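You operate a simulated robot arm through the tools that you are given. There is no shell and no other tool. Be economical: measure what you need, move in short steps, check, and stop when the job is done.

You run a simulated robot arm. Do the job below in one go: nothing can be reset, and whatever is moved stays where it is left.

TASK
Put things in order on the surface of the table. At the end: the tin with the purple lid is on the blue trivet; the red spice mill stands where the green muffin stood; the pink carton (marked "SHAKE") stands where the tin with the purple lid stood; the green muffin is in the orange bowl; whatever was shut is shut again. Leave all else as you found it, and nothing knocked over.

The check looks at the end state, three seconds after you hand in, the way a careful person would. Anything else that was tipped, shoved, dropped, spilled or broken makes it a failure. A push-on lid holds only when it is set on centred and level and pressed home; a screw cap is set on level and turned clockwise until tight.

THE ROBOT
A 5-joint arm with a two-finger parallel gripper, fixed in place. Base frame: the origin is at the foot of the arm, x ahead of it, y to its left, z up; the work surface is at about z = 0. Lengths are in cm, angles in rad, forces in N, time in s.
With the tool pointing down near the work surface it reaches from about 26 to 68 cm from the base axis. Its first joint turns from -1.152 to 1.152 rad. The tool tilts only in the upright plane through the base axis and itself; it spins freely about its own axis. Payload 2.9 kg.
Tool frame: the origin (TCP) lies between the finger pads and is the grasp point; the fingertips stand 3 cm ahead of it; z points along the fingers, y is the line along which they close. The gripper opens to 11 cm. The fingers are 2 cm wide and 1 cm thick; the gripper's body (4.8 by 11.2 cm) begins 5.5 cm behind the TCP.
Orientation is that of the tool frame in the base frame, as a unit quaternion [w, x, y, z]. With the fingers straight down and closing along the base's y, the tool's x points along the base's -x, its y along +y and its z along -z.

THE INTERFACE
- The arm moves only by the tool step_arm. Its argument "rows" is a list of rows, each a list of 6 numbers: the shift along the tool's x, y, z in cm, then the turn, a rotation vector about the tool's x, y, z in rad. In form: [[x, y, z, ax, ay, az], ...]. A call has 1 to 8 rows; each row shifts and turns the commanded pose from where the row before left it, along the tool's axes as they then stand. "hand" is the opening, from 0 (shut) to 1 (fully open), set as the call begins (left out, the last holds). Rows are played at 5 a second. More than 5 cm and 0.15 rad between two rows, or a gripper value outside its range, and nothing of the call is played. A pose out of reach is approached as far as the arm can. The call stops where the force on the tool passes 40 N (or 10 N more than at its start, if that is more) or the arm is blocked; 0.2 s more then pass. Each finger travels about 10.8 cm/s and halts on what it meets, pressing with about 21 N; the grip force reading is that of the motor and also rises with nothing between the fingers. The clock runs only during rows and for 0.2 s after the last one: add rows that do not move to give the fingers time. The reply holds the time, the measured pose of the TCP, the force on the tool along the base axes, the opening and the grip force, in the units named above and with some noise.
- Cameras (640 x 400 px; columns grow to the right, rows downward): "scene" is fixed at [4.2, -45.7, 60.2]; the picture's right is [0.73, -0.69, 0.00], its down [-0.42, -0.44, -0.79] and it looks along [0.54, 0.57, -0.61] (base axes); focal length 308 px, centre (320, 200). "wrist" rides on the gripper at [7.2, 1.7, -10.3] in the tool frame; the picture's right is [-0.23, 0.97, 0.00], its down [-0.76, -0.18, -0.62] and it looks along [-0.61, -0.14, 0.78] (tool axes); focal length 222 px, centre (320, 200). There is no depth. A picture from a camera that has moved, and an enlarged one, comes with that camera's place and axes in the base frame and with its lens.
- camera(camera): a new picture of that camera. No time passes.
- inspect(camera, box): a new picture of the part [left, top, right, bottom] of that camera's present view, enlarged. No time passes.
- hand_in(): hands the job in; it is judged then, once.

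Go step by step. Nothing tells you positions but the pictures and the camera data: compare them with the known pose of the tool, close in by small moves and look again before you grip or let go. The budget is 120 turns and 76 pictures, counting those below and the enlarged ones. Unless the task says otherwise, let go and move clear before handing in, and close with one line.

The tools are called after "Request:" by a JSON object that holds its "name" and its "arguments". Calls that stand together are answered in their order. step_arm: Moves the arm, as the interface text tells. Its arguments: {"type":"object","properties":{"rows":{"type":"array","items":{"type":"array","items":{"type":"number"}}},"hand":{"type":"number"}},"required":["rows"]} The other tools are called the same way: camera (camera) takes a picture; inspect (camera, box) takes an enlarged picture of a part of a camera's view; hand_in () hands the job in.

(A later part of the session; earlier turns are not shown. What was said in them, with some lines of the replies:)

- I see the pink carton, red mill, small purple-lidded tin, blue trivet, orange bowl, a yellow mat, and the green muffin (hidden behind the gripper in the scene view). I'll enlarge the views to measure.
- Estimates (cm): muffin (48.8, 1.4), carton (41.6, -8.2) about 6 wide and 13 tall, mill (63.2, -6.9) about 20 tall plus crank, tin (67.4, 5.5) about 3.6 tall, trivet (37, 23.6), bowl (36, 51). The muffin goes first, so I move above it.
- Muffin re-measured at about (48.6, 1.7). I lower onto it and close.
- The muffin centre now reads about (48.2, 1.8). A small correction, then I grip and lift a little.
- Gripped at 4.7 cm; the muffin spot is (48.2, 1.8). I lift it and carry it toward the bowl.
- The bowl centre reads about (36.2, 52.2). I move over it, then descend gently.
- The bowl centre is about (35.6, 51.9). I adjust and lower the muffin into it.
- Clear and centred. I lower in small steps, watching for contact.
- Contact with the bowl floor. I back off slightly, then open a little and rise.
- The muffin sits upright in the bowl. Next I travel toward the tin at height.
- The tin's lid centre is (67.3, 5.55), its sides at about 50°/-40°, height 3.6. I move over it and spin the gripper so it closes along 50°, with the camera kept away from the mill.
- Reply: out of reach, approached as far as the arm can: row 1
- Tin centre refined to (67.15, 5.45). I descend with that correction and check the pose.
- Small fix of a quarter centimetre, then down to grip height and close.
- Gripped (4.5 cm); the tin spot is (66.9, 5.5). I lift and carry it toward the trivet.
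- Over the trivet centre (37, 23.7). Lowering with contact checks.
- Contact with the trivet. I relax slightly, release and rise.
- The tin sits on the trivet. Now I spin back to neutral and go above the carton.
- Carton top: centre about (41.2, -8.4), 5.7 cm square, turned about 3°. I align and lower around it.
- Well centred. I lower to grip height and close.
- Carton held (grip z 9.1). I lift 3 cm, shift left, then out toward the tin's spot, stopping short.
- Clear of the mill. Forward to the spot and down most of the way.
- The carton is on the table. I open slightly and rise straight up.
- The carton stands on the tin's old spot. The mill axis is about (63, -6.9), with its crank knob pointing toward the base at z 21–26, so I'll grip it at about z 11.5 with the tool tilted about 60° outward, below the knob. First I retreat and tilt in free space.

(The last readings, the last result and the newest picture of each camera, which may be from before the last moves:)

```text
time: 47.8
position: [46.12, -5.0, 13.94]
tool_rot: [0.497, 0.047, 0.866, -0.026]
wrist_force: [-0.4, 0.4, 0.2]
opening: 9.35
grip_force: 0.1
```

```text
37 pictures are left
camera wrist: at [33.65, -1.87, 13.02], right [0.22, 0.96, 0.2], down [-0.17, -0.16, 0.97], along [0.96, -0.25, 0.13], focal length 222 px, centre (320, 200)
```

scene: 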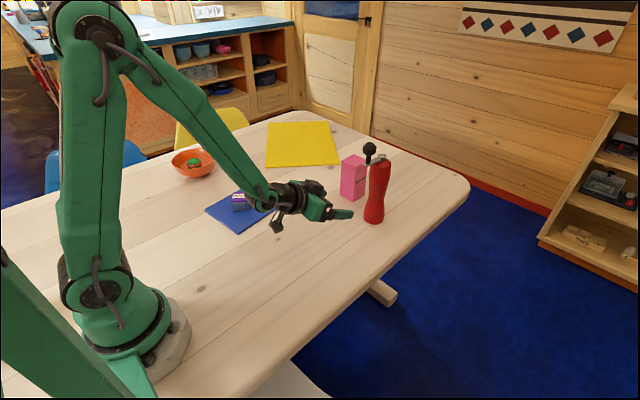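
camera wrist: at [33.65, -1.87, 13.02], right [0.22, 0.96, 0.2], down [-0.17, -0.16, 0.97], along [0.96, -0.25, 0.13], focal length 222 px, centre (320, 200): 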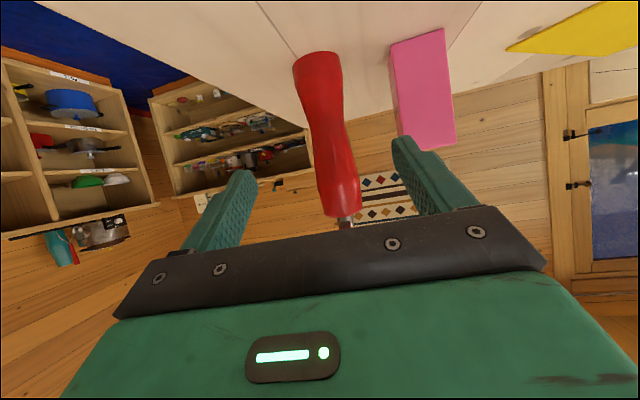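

Tilt works. The mill is dead ahead at y about -6.7. I lower to z 11.5 and advance 10 cm radially, then look.

Request:
{"name": "step_arm", "arguments": {"rows": [[-0.98, 0, 3.29, 0, 0, 0], [-0.98, 0, 3.29, 0, 0, 0], [-0.98, 0, 3.29, 0, 0, 0], [0, 0, 0, 0, 0, 0]]}}

Request:
{"name": "camera", "arguments": {"camera": "wrist"}}

Request:
{"name": "inspect", "arguments": {"camera": "scene", "box": [280, 120, 420, 240]}}

```text
time: 48.8
position: [56.01, -5.97, 11.43]
tool_rot: [0.497, 0.047, 0.866, -0.026]
wrist_force: [-0.6, 0.6, 0.3]
opening: 9.37
grip_force: 0.0
```

```text
36 pictures are left
camera wrist: at [43.68, -2.98, 10.55], right [0.22, 0.96, 0.2], down [-0.17, -0.16, 0.97], along [0.96, -0.25, 0.13], focal length 222 px, centre (320, 200)
```

wrist: 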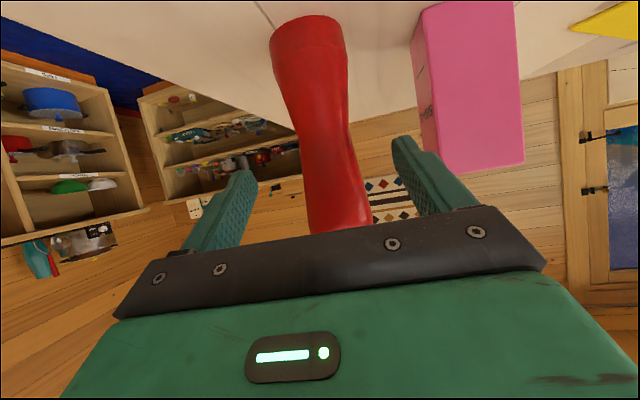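

```text
3.33 times, centred on (350, 180) of scene
camera zoom: at [4.2, -45.7, 60.2], right [0.73, -0.69, 0.0], down [-0.42, -0.44, -0.79], along [0.54, 0.57, -0.61], focal length 1028 px, centre (220, 267)
```

zoom: 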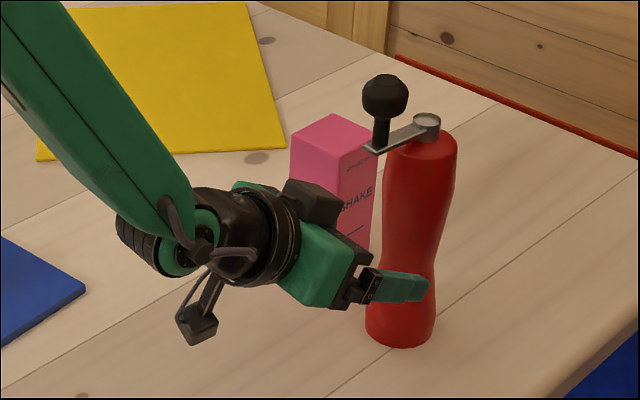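

A motor box on top of the gripper would come close to the crank at this tilt, so I steepen the tilt to about 75°. I also retract to r = 48 to check that the placing pose is reachable.

Request:
{"name": "step_arm", "arguments": {"rows": [[0, 0, 0, 0, -0.133, 0], [0, 0, 0, 0, -0.133, 0], [1.05, 0, -3.91, 0, 0, 0], [1.05, 0, -3.91, 0, 0, 0], [0.41, 0, 0.11, 0, 0, 0], [0, 0, 0, 0, 0, 0]]}}

Request:
{"name": "camera", "arguments": {"camera": "scene"}}

```text
time: 50.2
position: [47.99, -5.32, 11.07]
tool_rot: [0.608, 0.044, 0.792, -0.034]
wrist_force: [0.1, -0.5, 0.6]
opening: 9.33
grip_force: 0.1
```

```text
34 pictures are left
```

scene: 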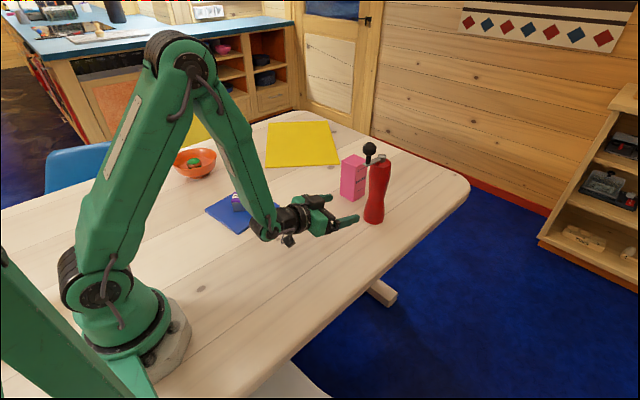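

Reachable. Now I advance toward the mill, stopping 4 cm short.

Request:
{"name": "step_arm", "arguments": {"rows": [[-0.95, 0, 3.54, 0, 0, 0], [-0.95, 0, 3.54, 0, 0, 0], [-0.95, 0, 3.54, 0, 0, 0], [0, 0, 0, 0, 0, 0]]}}

Request:
{"name": "camera", "arguments": {"camera": "wrist"}}

Request:
{"name": "inspect", "arguments": {"camera": "scene", "box": [300, 130, 420, 230]}}

```text
time: 51.2
position: [58.92, -6.2, 11.19]
tool_rot: [0.608, 0.043, 0.792, -0.033]
wrist_force: [-0.3, -0.6, 0.4]
opening: 9.34
grip_force: 0.0
```

```text
33 pictures are left
camera wrist: at [47.34, -3.33, 6.99], right [0.16, 0.96, 0.22], down [-0.42, -0.13, 0.9], along [0.89, -0.24, 0.38], focal length 222 px, centre (320, 200)
```

wrist: 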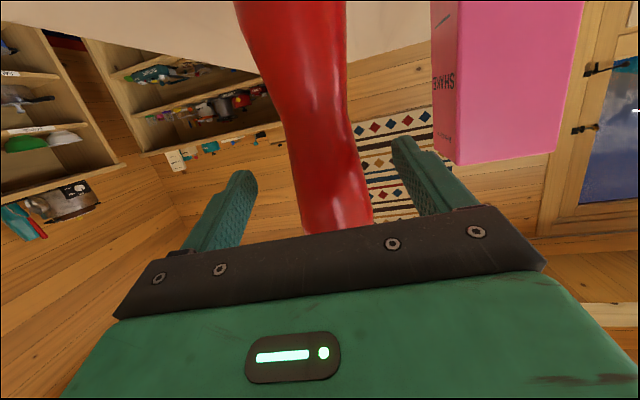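

```text
4.00 times, centred on (360, 180) of scene
camera zoom: at [4.2, -45.7, 60.2], right [0.73, -0.69, 0.0], down [-0.42, -0.44, -0.79], along [0.54, 0.57, -0.61], focal length 1234 px, centre (160, 280)
```

zoom: 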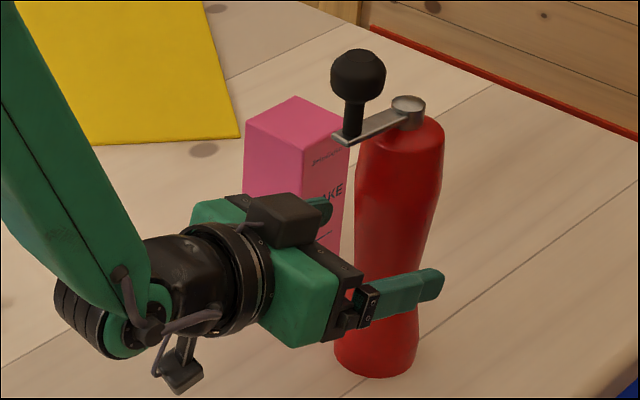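

Mill well between the fingers (y about -6.4). I make the final advance of 3.9 cm with a slight left correction.

Request:
{"name": "step_arm", "arguments": {"rows": [[-0.51, 0.2, 1.9, 0, 0, 0], [-0.25, 0, 0.95, 0, 0, 0], [-0.25, 0, 0.95, 0, 0, 0], [0, 0, 0, 0, 0, 0]]}}

Request:
{"name": "inspect", "arguments": {"camera": "scene", "box": [300, 130, 420, 230]}}

Request:
{"name": "camera", "arguments": {"camera": "wrist"}}

```text
time: 52.2
position: [62.75, -6.48, 11.04]
tool_rot: [0.608, 0.042, 0.792, -0.032]
wrist_force: [-0.2, -0.1, 0.8]
opening: 9.35
grip_force: 0.0
```

```text
4.00 times, centred on (360, 180) of scene
camera zoom: at [4.2, -45.7, 60.2], right [0.73, -0.69, 0.0], down [-0.42, -0.44, -0.79], along [0.54, 0.57, -0.61], focal length 1234 px, centre (160, 280)
```

zoom: 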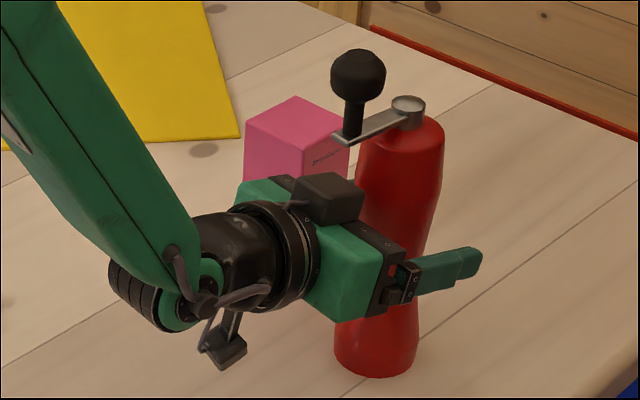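

```text
30 pictures are left
camera wrist: at [51.18, -3.62, 6.94], right [0.16, 0.96, 0.22], down [-0.42, -0.14, 0.9], along [0.89, -0.24, 0.38], focal length 222 px, centre (320, 200)
```

wrist: 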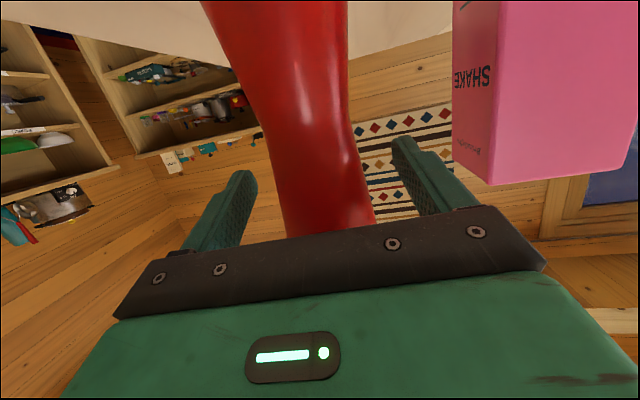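

Mill centred between the pads. Closing.

Request:
{"name": "step_arm", "arguments": {"rows": [[0, 0, 0, 0, 0, 0], [0, 0, 0, 0, 0, 0], [0, 0, 0, 0, 0, 0], [0, 0, 0, 0, 0, 0]], "hand": 0.3}}

Request:
{"name": "inspect", "arguments": {"camera": "scene", "box": [300, 130, 420, 230]}}

```text
time: 53.2
position: [62.93, -6.56, 11.14]
tool_rot: [0.608, 0.041, 0.792, -0.031]
wrist_force: [1.5, 0.6, 0.5]
opening: 5.4
grip_force: 21.1
```

```text
4.00 times, centred on (360, 180) of scene
camera zoom: at [4.2, -45.7, 60.2], right [0.73, -0.69, 0.0], down [-0.42, -0.44, -0.79], along [0.54, 0.57, -0.61], focal length 1234 px, centre (160, 280)
```

zoom: 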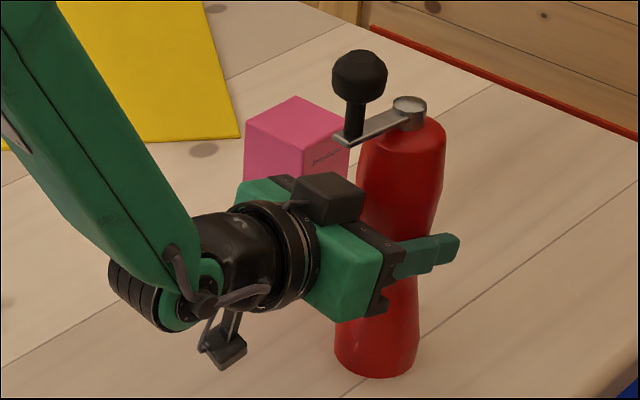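

Held at 5.4 cm. I lift gently and check that it hangs straight.

Request:
{"name": "step_arm", "arguments": {"rows": [[-0.48, 0, -0.13, 0, 0, 0], [-0.48, 0, -0.13, 0, 0, 0], [-0.48, 0, -0.13, 0, 0, 0], [-0.48, 0, -0.13, 0, 0, 0], [0, 0, 0, 0, 0, 0]]}}

Request:
{"name": "inspect", "arguments": {"camera": "scene", "box": [300, 130, 420, 230]}}

```text
time: 54.4
position: [62.79, -6.58, 13.17]
tool_rot: [0.607, 0.041, 0.793, -0.031]
wrist_force: [-0.1, -0.2, -2.6]
opening: 5.34
grip_force: 21.1
```

```text
4.00 times, centred on (360, 180) of scene
camera zoom: at [4.2, -45.7, 60.2], right [0.73, -0.69, 0.0], down [-0.42, -0.44, -0.79], along [0.54, 0.57, -0.61], focal length 1234 px, centre (160, 280)
```

zoom: 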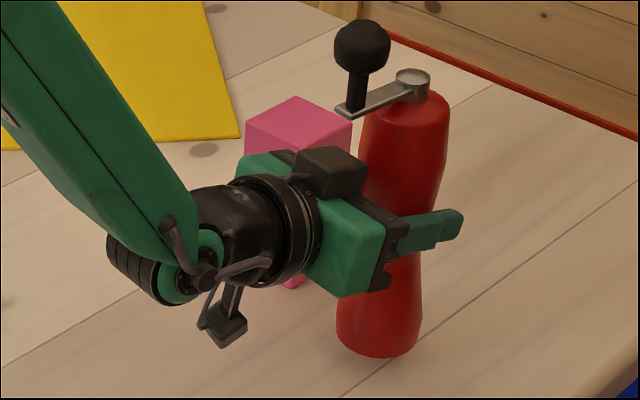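

Hanging straight. I retract radially, then swing to the muffin's old azimuth.

Request:
{"name": "step_arm", "arguments": {"rows": [[0.96, 0, -3.6, 0, 0, 0], [0.96, 0, -3.6, 0, 0, 0], [0.96, 0, -3.6, 0, 0, 0], [0.96, 0, -3.6, 0, 0, 0], [0, 0, 0, 0, 0, 0]]}}

Request:
{"name": "step_arm", "arguments": {"rows": [[0, 2.3, 0, -0.0455, 0, -0.0122], [0, 2.3, 0, -0.0455, 0, -0.0122], [0, 2.3, 0, -0.0455, 0, -0.0122], [0, 0, 0, 0, 0, 0]]}}

Request:
{"name": "camera", "arguments": {"camera": "scene"}}

```text
time: 55.6
position: [47.98, -4.95, 13.1]
tool_rot: [0.607, 0.042, 0.793, -0.032]
wrist_force: [-0.5, 0.7, -2.8]
opening: 5.39
grip_force: 20.4
```

```text
time: 56.6
position: [48.42, 2.11, 12.9]
tool_rot: [0.609, -0.016, 0.793, 0.014]
wrist_force: [0.5, -0.2, -3.1]
opening: 5.41
grip_force: 20.9
```

```text
27 pictures are left
```

scene: 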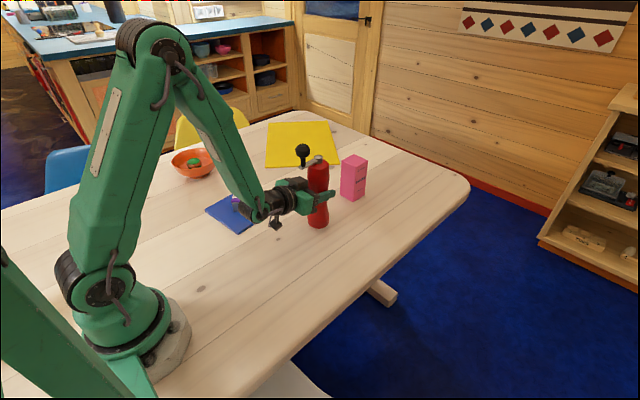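

At (48.4, 2.1). I correct to (48.2, 1.8) and lower.

Request:
{"name": "step_arm", "arguments": {"rows": [[0.05, -0.3, -0.19, 0, 0, 0], [0.68, 0, 0.18, 0, 0, 0], [0.58, 0, 0.155, 0, 0, 0], [0, 0, 0, 0, 0, 0]]}}

Request:
{"name": "inspect", "arguments": {"camera": "scene", "box": [260, 140, 380, 240]}}

```text
time: 57.6
position: [48.36, 1.71, 11.66]
tool_rot: [0.609, -0.013, 0.793, 0.01]
wrist_force: [0.3, 0.1, -3.9]
opening: 5.37
grip_force: 20.5
```

```text
4.00 times, centred on (320, 190) of scene
camera zoom: at [4.2, -45.7, 60.2], right [0.73, -0.69, 0.0], down [-0.42, -0.44, -0.79], along [0.54, 0.57, -0.61], focal length 1234 px, centre (320, 240)
```

zoom: 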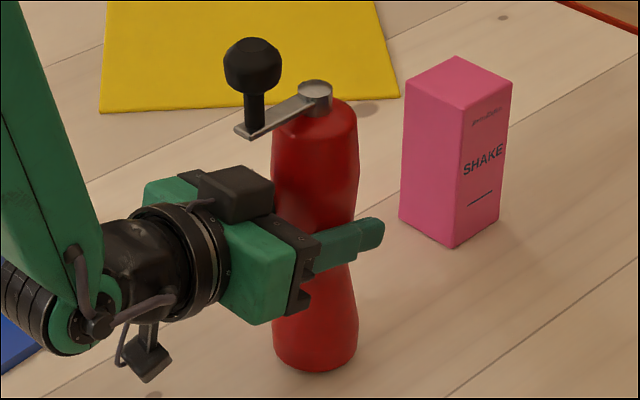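

Request:
{"name": "step_arm", "arguments": {"rows": [[0.2, 0, 0.05, 0, 0, 0], [0.15, 0, 0.04, 0, 0, 0], [0, 0, 0, 0, 0, 0]]}}

Request:
{"name": "step_arm", "arguments": {"rows": [[0.12, 0, 0.03, 0, 0, 0], [0, 0, 0, 0, 0, 0]]}}

```text
time: 58.4
position: [48.27, 1.66, 11.48]
tool_rot: [0.609, -0.013, 0.793, 0.01]
wrist_force: [0.0, 0.1, -2.6]
opening: 5.37
grip_force: 20.9
```

```text
time: 59.0
position: [48.28, 1.58, 11.3]
tool_rot: [0.609, -0.013, 0.793, 0.01]
wrist_force: [0.3, 0.1, -3.5]
opening: 5.37
grip_force: 21.0
```

Request:
{"name": "step_arm", "arguments": {"rows": [[0.12, 0, 0.03, 0, 0, 0], [0, 0, 0, 0, 0, 0]]}}

Request:
{"name": "step_arm", "arguments": {"rows": [[0.1, 0, 0.03, 0, 0, 0], [0, 0, 0, 0, 0, 0]]}}

```text
time: 59.6
position: [48.3, 1.57, 11.26]
tool_rot: [0.609, -0.013, 0.793, 0.01]
wrist_force: [0.1, 1.0, -2.1]
opening: 5.37
grip_force: 21.1
```

```text
time: 60.2
position: [48.3, 1.54, 11.13]
tool_rot: [0.609, -0.014, 0.793, 0.011]
wrist_force: [-3.0, 0.2, 4.6]
opening: 5.37
grip_force: 20.9
```

Contact with the table. I open the fingers and check it stands.

Request:
{"name": "step_arm", "arguments": {"rows": [[0, 0, 0, 0, 0, 0], [0, 0, 0, 0, 0, 0], [0, 0, 0, 0, 0, 0]], "hand": 0.85}}

Request:
{"name": "inspect", "arguments": {"camera": "scene", "box": [260, 140, 380, 240]}}

```text
time: 61.0
position: [48.32, 1.6, 11.19]
tool_rot: [0.608, -0.013, 0.794, 0.011]
wrist_force: [-0.6, 0.2, -0.4]
opening: 9.36
grip_force: 0.1
```

```text
4.00 times, centred on (320, 190) of scene
camera zoom: at [4.2, -45.7, 60.2], right [0.73, -0.69, 0.0], down [-0.42, -0.44, -0.79], along [0.54, 0.57, -0.61], focal length 1234 px, centre (320, 240)
```

zoom: 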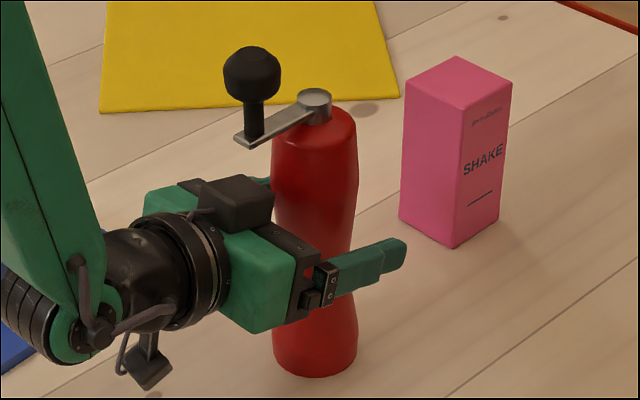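

Standing upright. I retract straight back in steps.

Request:
{"name": "step_arm", "arguments": {"rows": [[0.52, 0, -1.93, 0, 0, 0], [0.65, 0, -2.4, 0, 0, 0], [0.65, 0, -2.4, 0, 0, 0], [0.26, 0, -0.97, 0, 0, 0], [0, 0, 0, 0, 0, 0]]}}

Request:
{"name": "camera", "arguments": {"camera": "scene"}}

```text
time: 62.2
position: [43.67, 1.33, 10.77]
tool_rot: [0.609, -0.013, 0.793, 0.01]
wrist_force: [0.2, -0.5, 0.3]
opening: 9.35
grip_force: 0.1
out of reach, approached as far as the arm can: row 3, 4
```

```text
24 pictures are left
```

scene: 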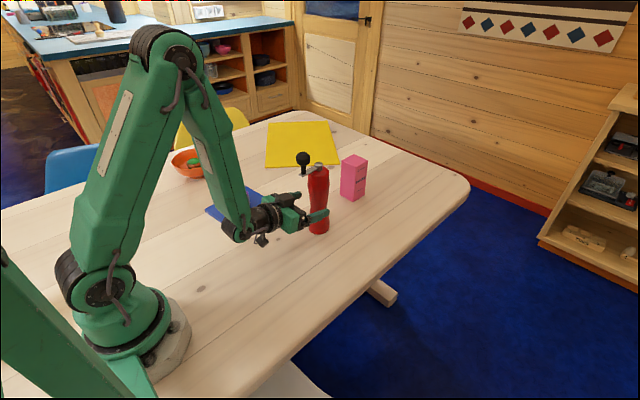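

Arm hits its inner reach limit at this tilt. I lessen the tilt a bit (staying below and behind the crank) and keep retracting.

Request:
{"name": "step_arm", "arguments": {"rows": [[0, 0, 0, 0, 0.13, 0], [0.58, 0, -1.4, 0, 0, 0], [0.4, 0, -0.9, 0, 0, 0], [0, 0, 0, 0, 0, 0]]}}

Request:
{"name": "inspect", "arguments": {"camera": "scene", "box": [240, 140, 360, 240]}}

```text
time: 63.2
position: [43.36, 1.42, 10.77]
tool_rot: [0.555, -0.014, 0.831, 0.009]
wrist_force: [0.8, -0.5, -0.1]
opening: 9.36
grip_force: 0.1
out of reach, approached as far as the arm can: row 2, 3
```

```text
4.00 times, centred on (300, 190) of scene
camera zoom: at [4.19, -45.7, 60.2], right [0.73, -0.69, 0.0], down [-0.42, -0.44, -0.79], along [0.54, 0.57, -0.61], focal length 1234 px, centre (400, 240)
```

zoom: 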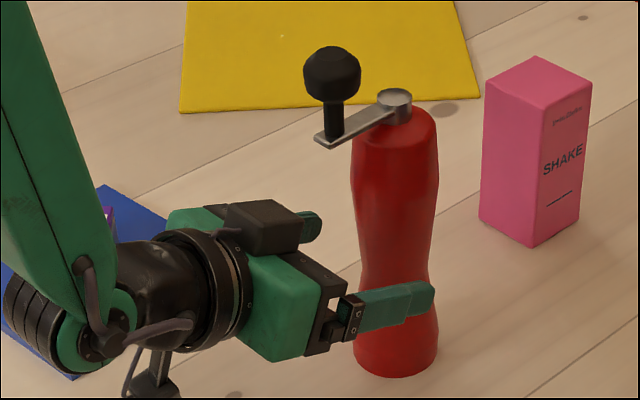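

Still limited, so I rotate the hand about the wrist instead, swinging the fingers down and back, away from the mill. They straddle it with 1.5 cm or more to spare per side.

Request:
{"name": "step_arm", "arguments": {"rows": [[1.1, 0, 0, 0, 0.065, 0], [1.1, 0, 0.1, 0, 0.065, 0], [0, 0, 0, 0, 0, 0]]}}

Request:
{"name": "camera", "arguments": {"camera": "wrist"}}

```text
time: 64.0
position: [42.51, 1.56, 8.6]
tool_rot: [0.501, -0.014, 0.865, 0.008]
wrist_force: [0.3, -0.5, 0.4]
opening: 9.34
grip_force: 0.1
```

```text
22 pictures are left
camera wrist: at [29.92, 2.74, 7.71], right [0.08, 0.98, 0.2], down [-0.15, -0.18, 0.97], along [0.98, -0.11, 0.14], focal length 222 px, centre (320, 200)
```

wrist: 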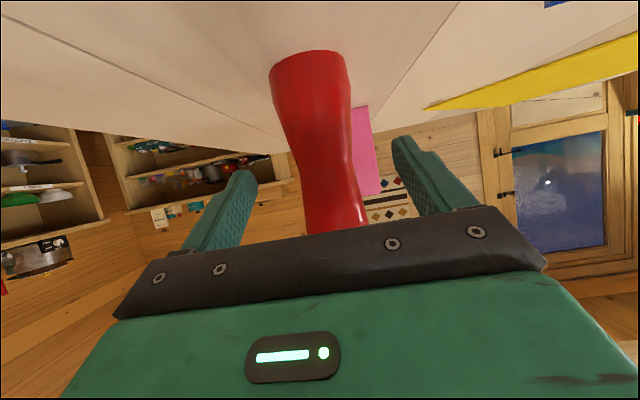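

Request:
{"name": "step_arm", "arguments": {"rows": [[1.0, 0, 0, 0, 0.07, 0], [1.0, 0, 0, 0, 0.07, 0], [0.5, 0, -1.3, 0, 0, 0], [0, 0, 0, 0, 0, 0]]}}

Request:
{"name": "inspect", "arguments": {"camera": "scene", "box": [240, 140, 360, 240]}}

```text
time: 65.0
position: [40.84, 1.53, 7.33]
tool_rot: [0.439, -0.016, 0.899, 0.008]
wrist_force: [0.4, 0.2, 0.1]
opening: 9.36
grip_force: 0.0
out of reach, approached as far as the arm can: row 3
```

```text
4.00 times, centred on (300, 190) of scene
camera zoom: at [4.19, -45.7, 60.2], right [0.73, -0.69, 0.0], down [-0.42, -0.44, -0.79], along [0.54, 0.57, -0.61], focal length 1234 px, centre (400, 240)
```

zoom: 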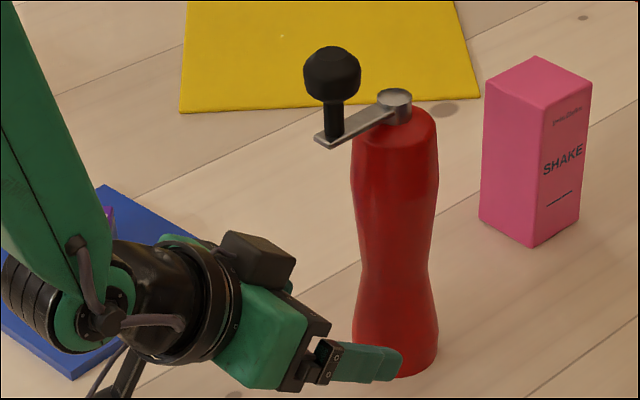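

Fingers are clear of the mill by 2 cm. I swing the arm to the right, away from everything, then rise.

Request:
{"name": "step_arm", "arguments": {"rows": [[0, -4.4, 0, 0.0866, 0, 0.0679], [0, -4.4, 0, 0.0866, 0, 0.0679], [0, -4.4, 0, 0.0866, 0, 0.0679], [0, -4.4, 0, 0.0866, 0, 0.0679], [0, -4.4, 0, 0.0866, 0, 0.0679], [0, 0, 0, 0, 0, 0]]}}

Request:
{"name": "step_arm", "arguments": {"rows": [[-3.1, 0, -2.5, 0, 0, 0], [-3.1, 0, -2.5, 0, 0, 0], [-3.1, 0, -2.5, 0, 0, 0], [0, 0, 0, 0, 0, 0], [0, 0, 0, 0, 0, 0]]}}

Request:
{"name": "camera", "arguments": {"camera": "scene"}}

Request:
{"name": "inspect", "arguments": {"camera": "scene", "box": [150, 130, 310, 240]}}

Request:
{"name": "inspect", "arguments": {"camera": "scene", "box": [290, 130, 390, 240]}}

```text
time: 66.4
position: [37.0, -20.14, 7.32]
tool_rot: [0.427, 0.227, 0.869, -0.105]
wrist_force: [0.2, 0.8, 0.2]
opening: 9.37
grip_force: 0.1
```

```text
time: 67.6
position: [36.63, -19.83, 19.23]
tool_rot: [0.426, 0.228, 0.869, -0.106]
wrist_force: [-0.1, -0.4, 0.4]
opening: 9.36
grip_force: 0.0
```

```text
20 pictures are left
```

scene: 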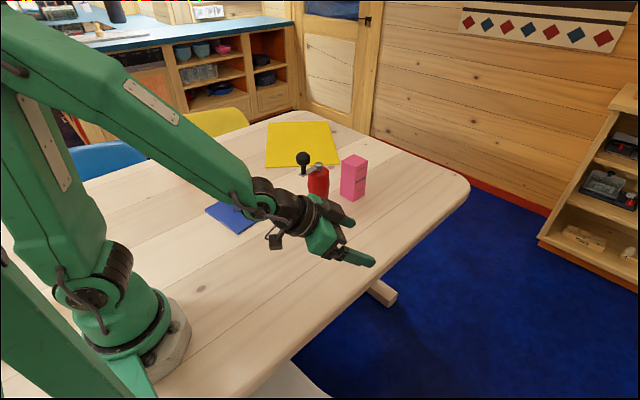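

```text
3.64 times, centred on (230, 185) of scene
camera zoom: at [4.19, -45.7, 60.2], right [0.73, -0.69, 0.0], down [-0.42, -0.44, -0.79], along [0.54, 0.57, -0.61], focal length 1121 px, centre (647, 254)
```

zoom: 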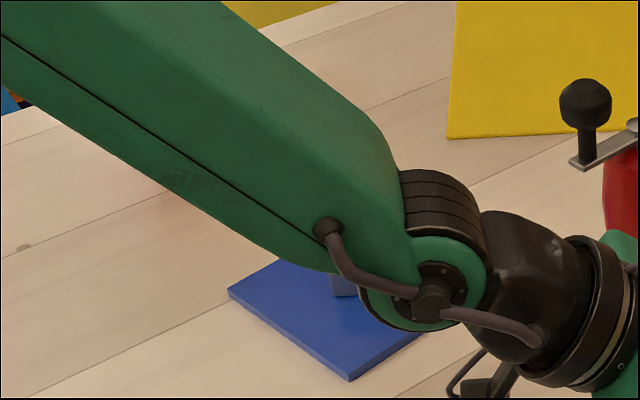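

```text
3.64 times, centred on (340, 185) of scene
camera zoom: at [4.19, -45.7, 60.2], right [0.73, -0.69, 0.0], down [-0.42, -0.44, -0.79], along [0.54, 0.57, -0.61], focal length 1121 px, centre (247, 254)
```

zoom: 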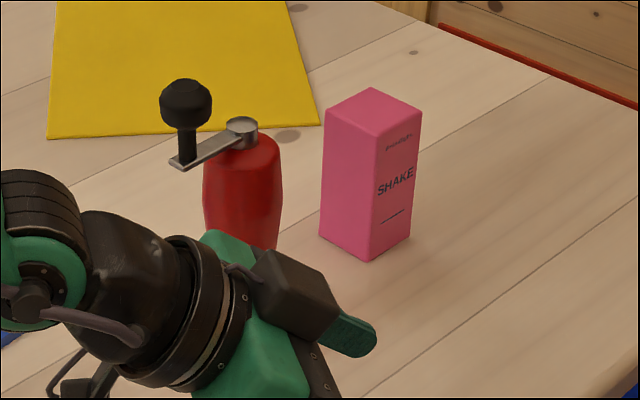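

All items look in place: muffin in the bowl, tin on the trivet, carton on the tin's old spot, and mill upright on the muffin's old spot. The arm is clear, so I hand in.

Request:
{"name": "hand_in", "arguments": {}}

```text
The job is handed in.
```

I moved all four items and handed the job in: the tin is on the blue trivet, the red mill is where the muffin stood, the pink carton is where the tin stood, and the muffin is in the orange bowl. I never opened anything, and nothing was knocked over in the pictures I took. The arm partly hid the tin and the mill in the last ones.
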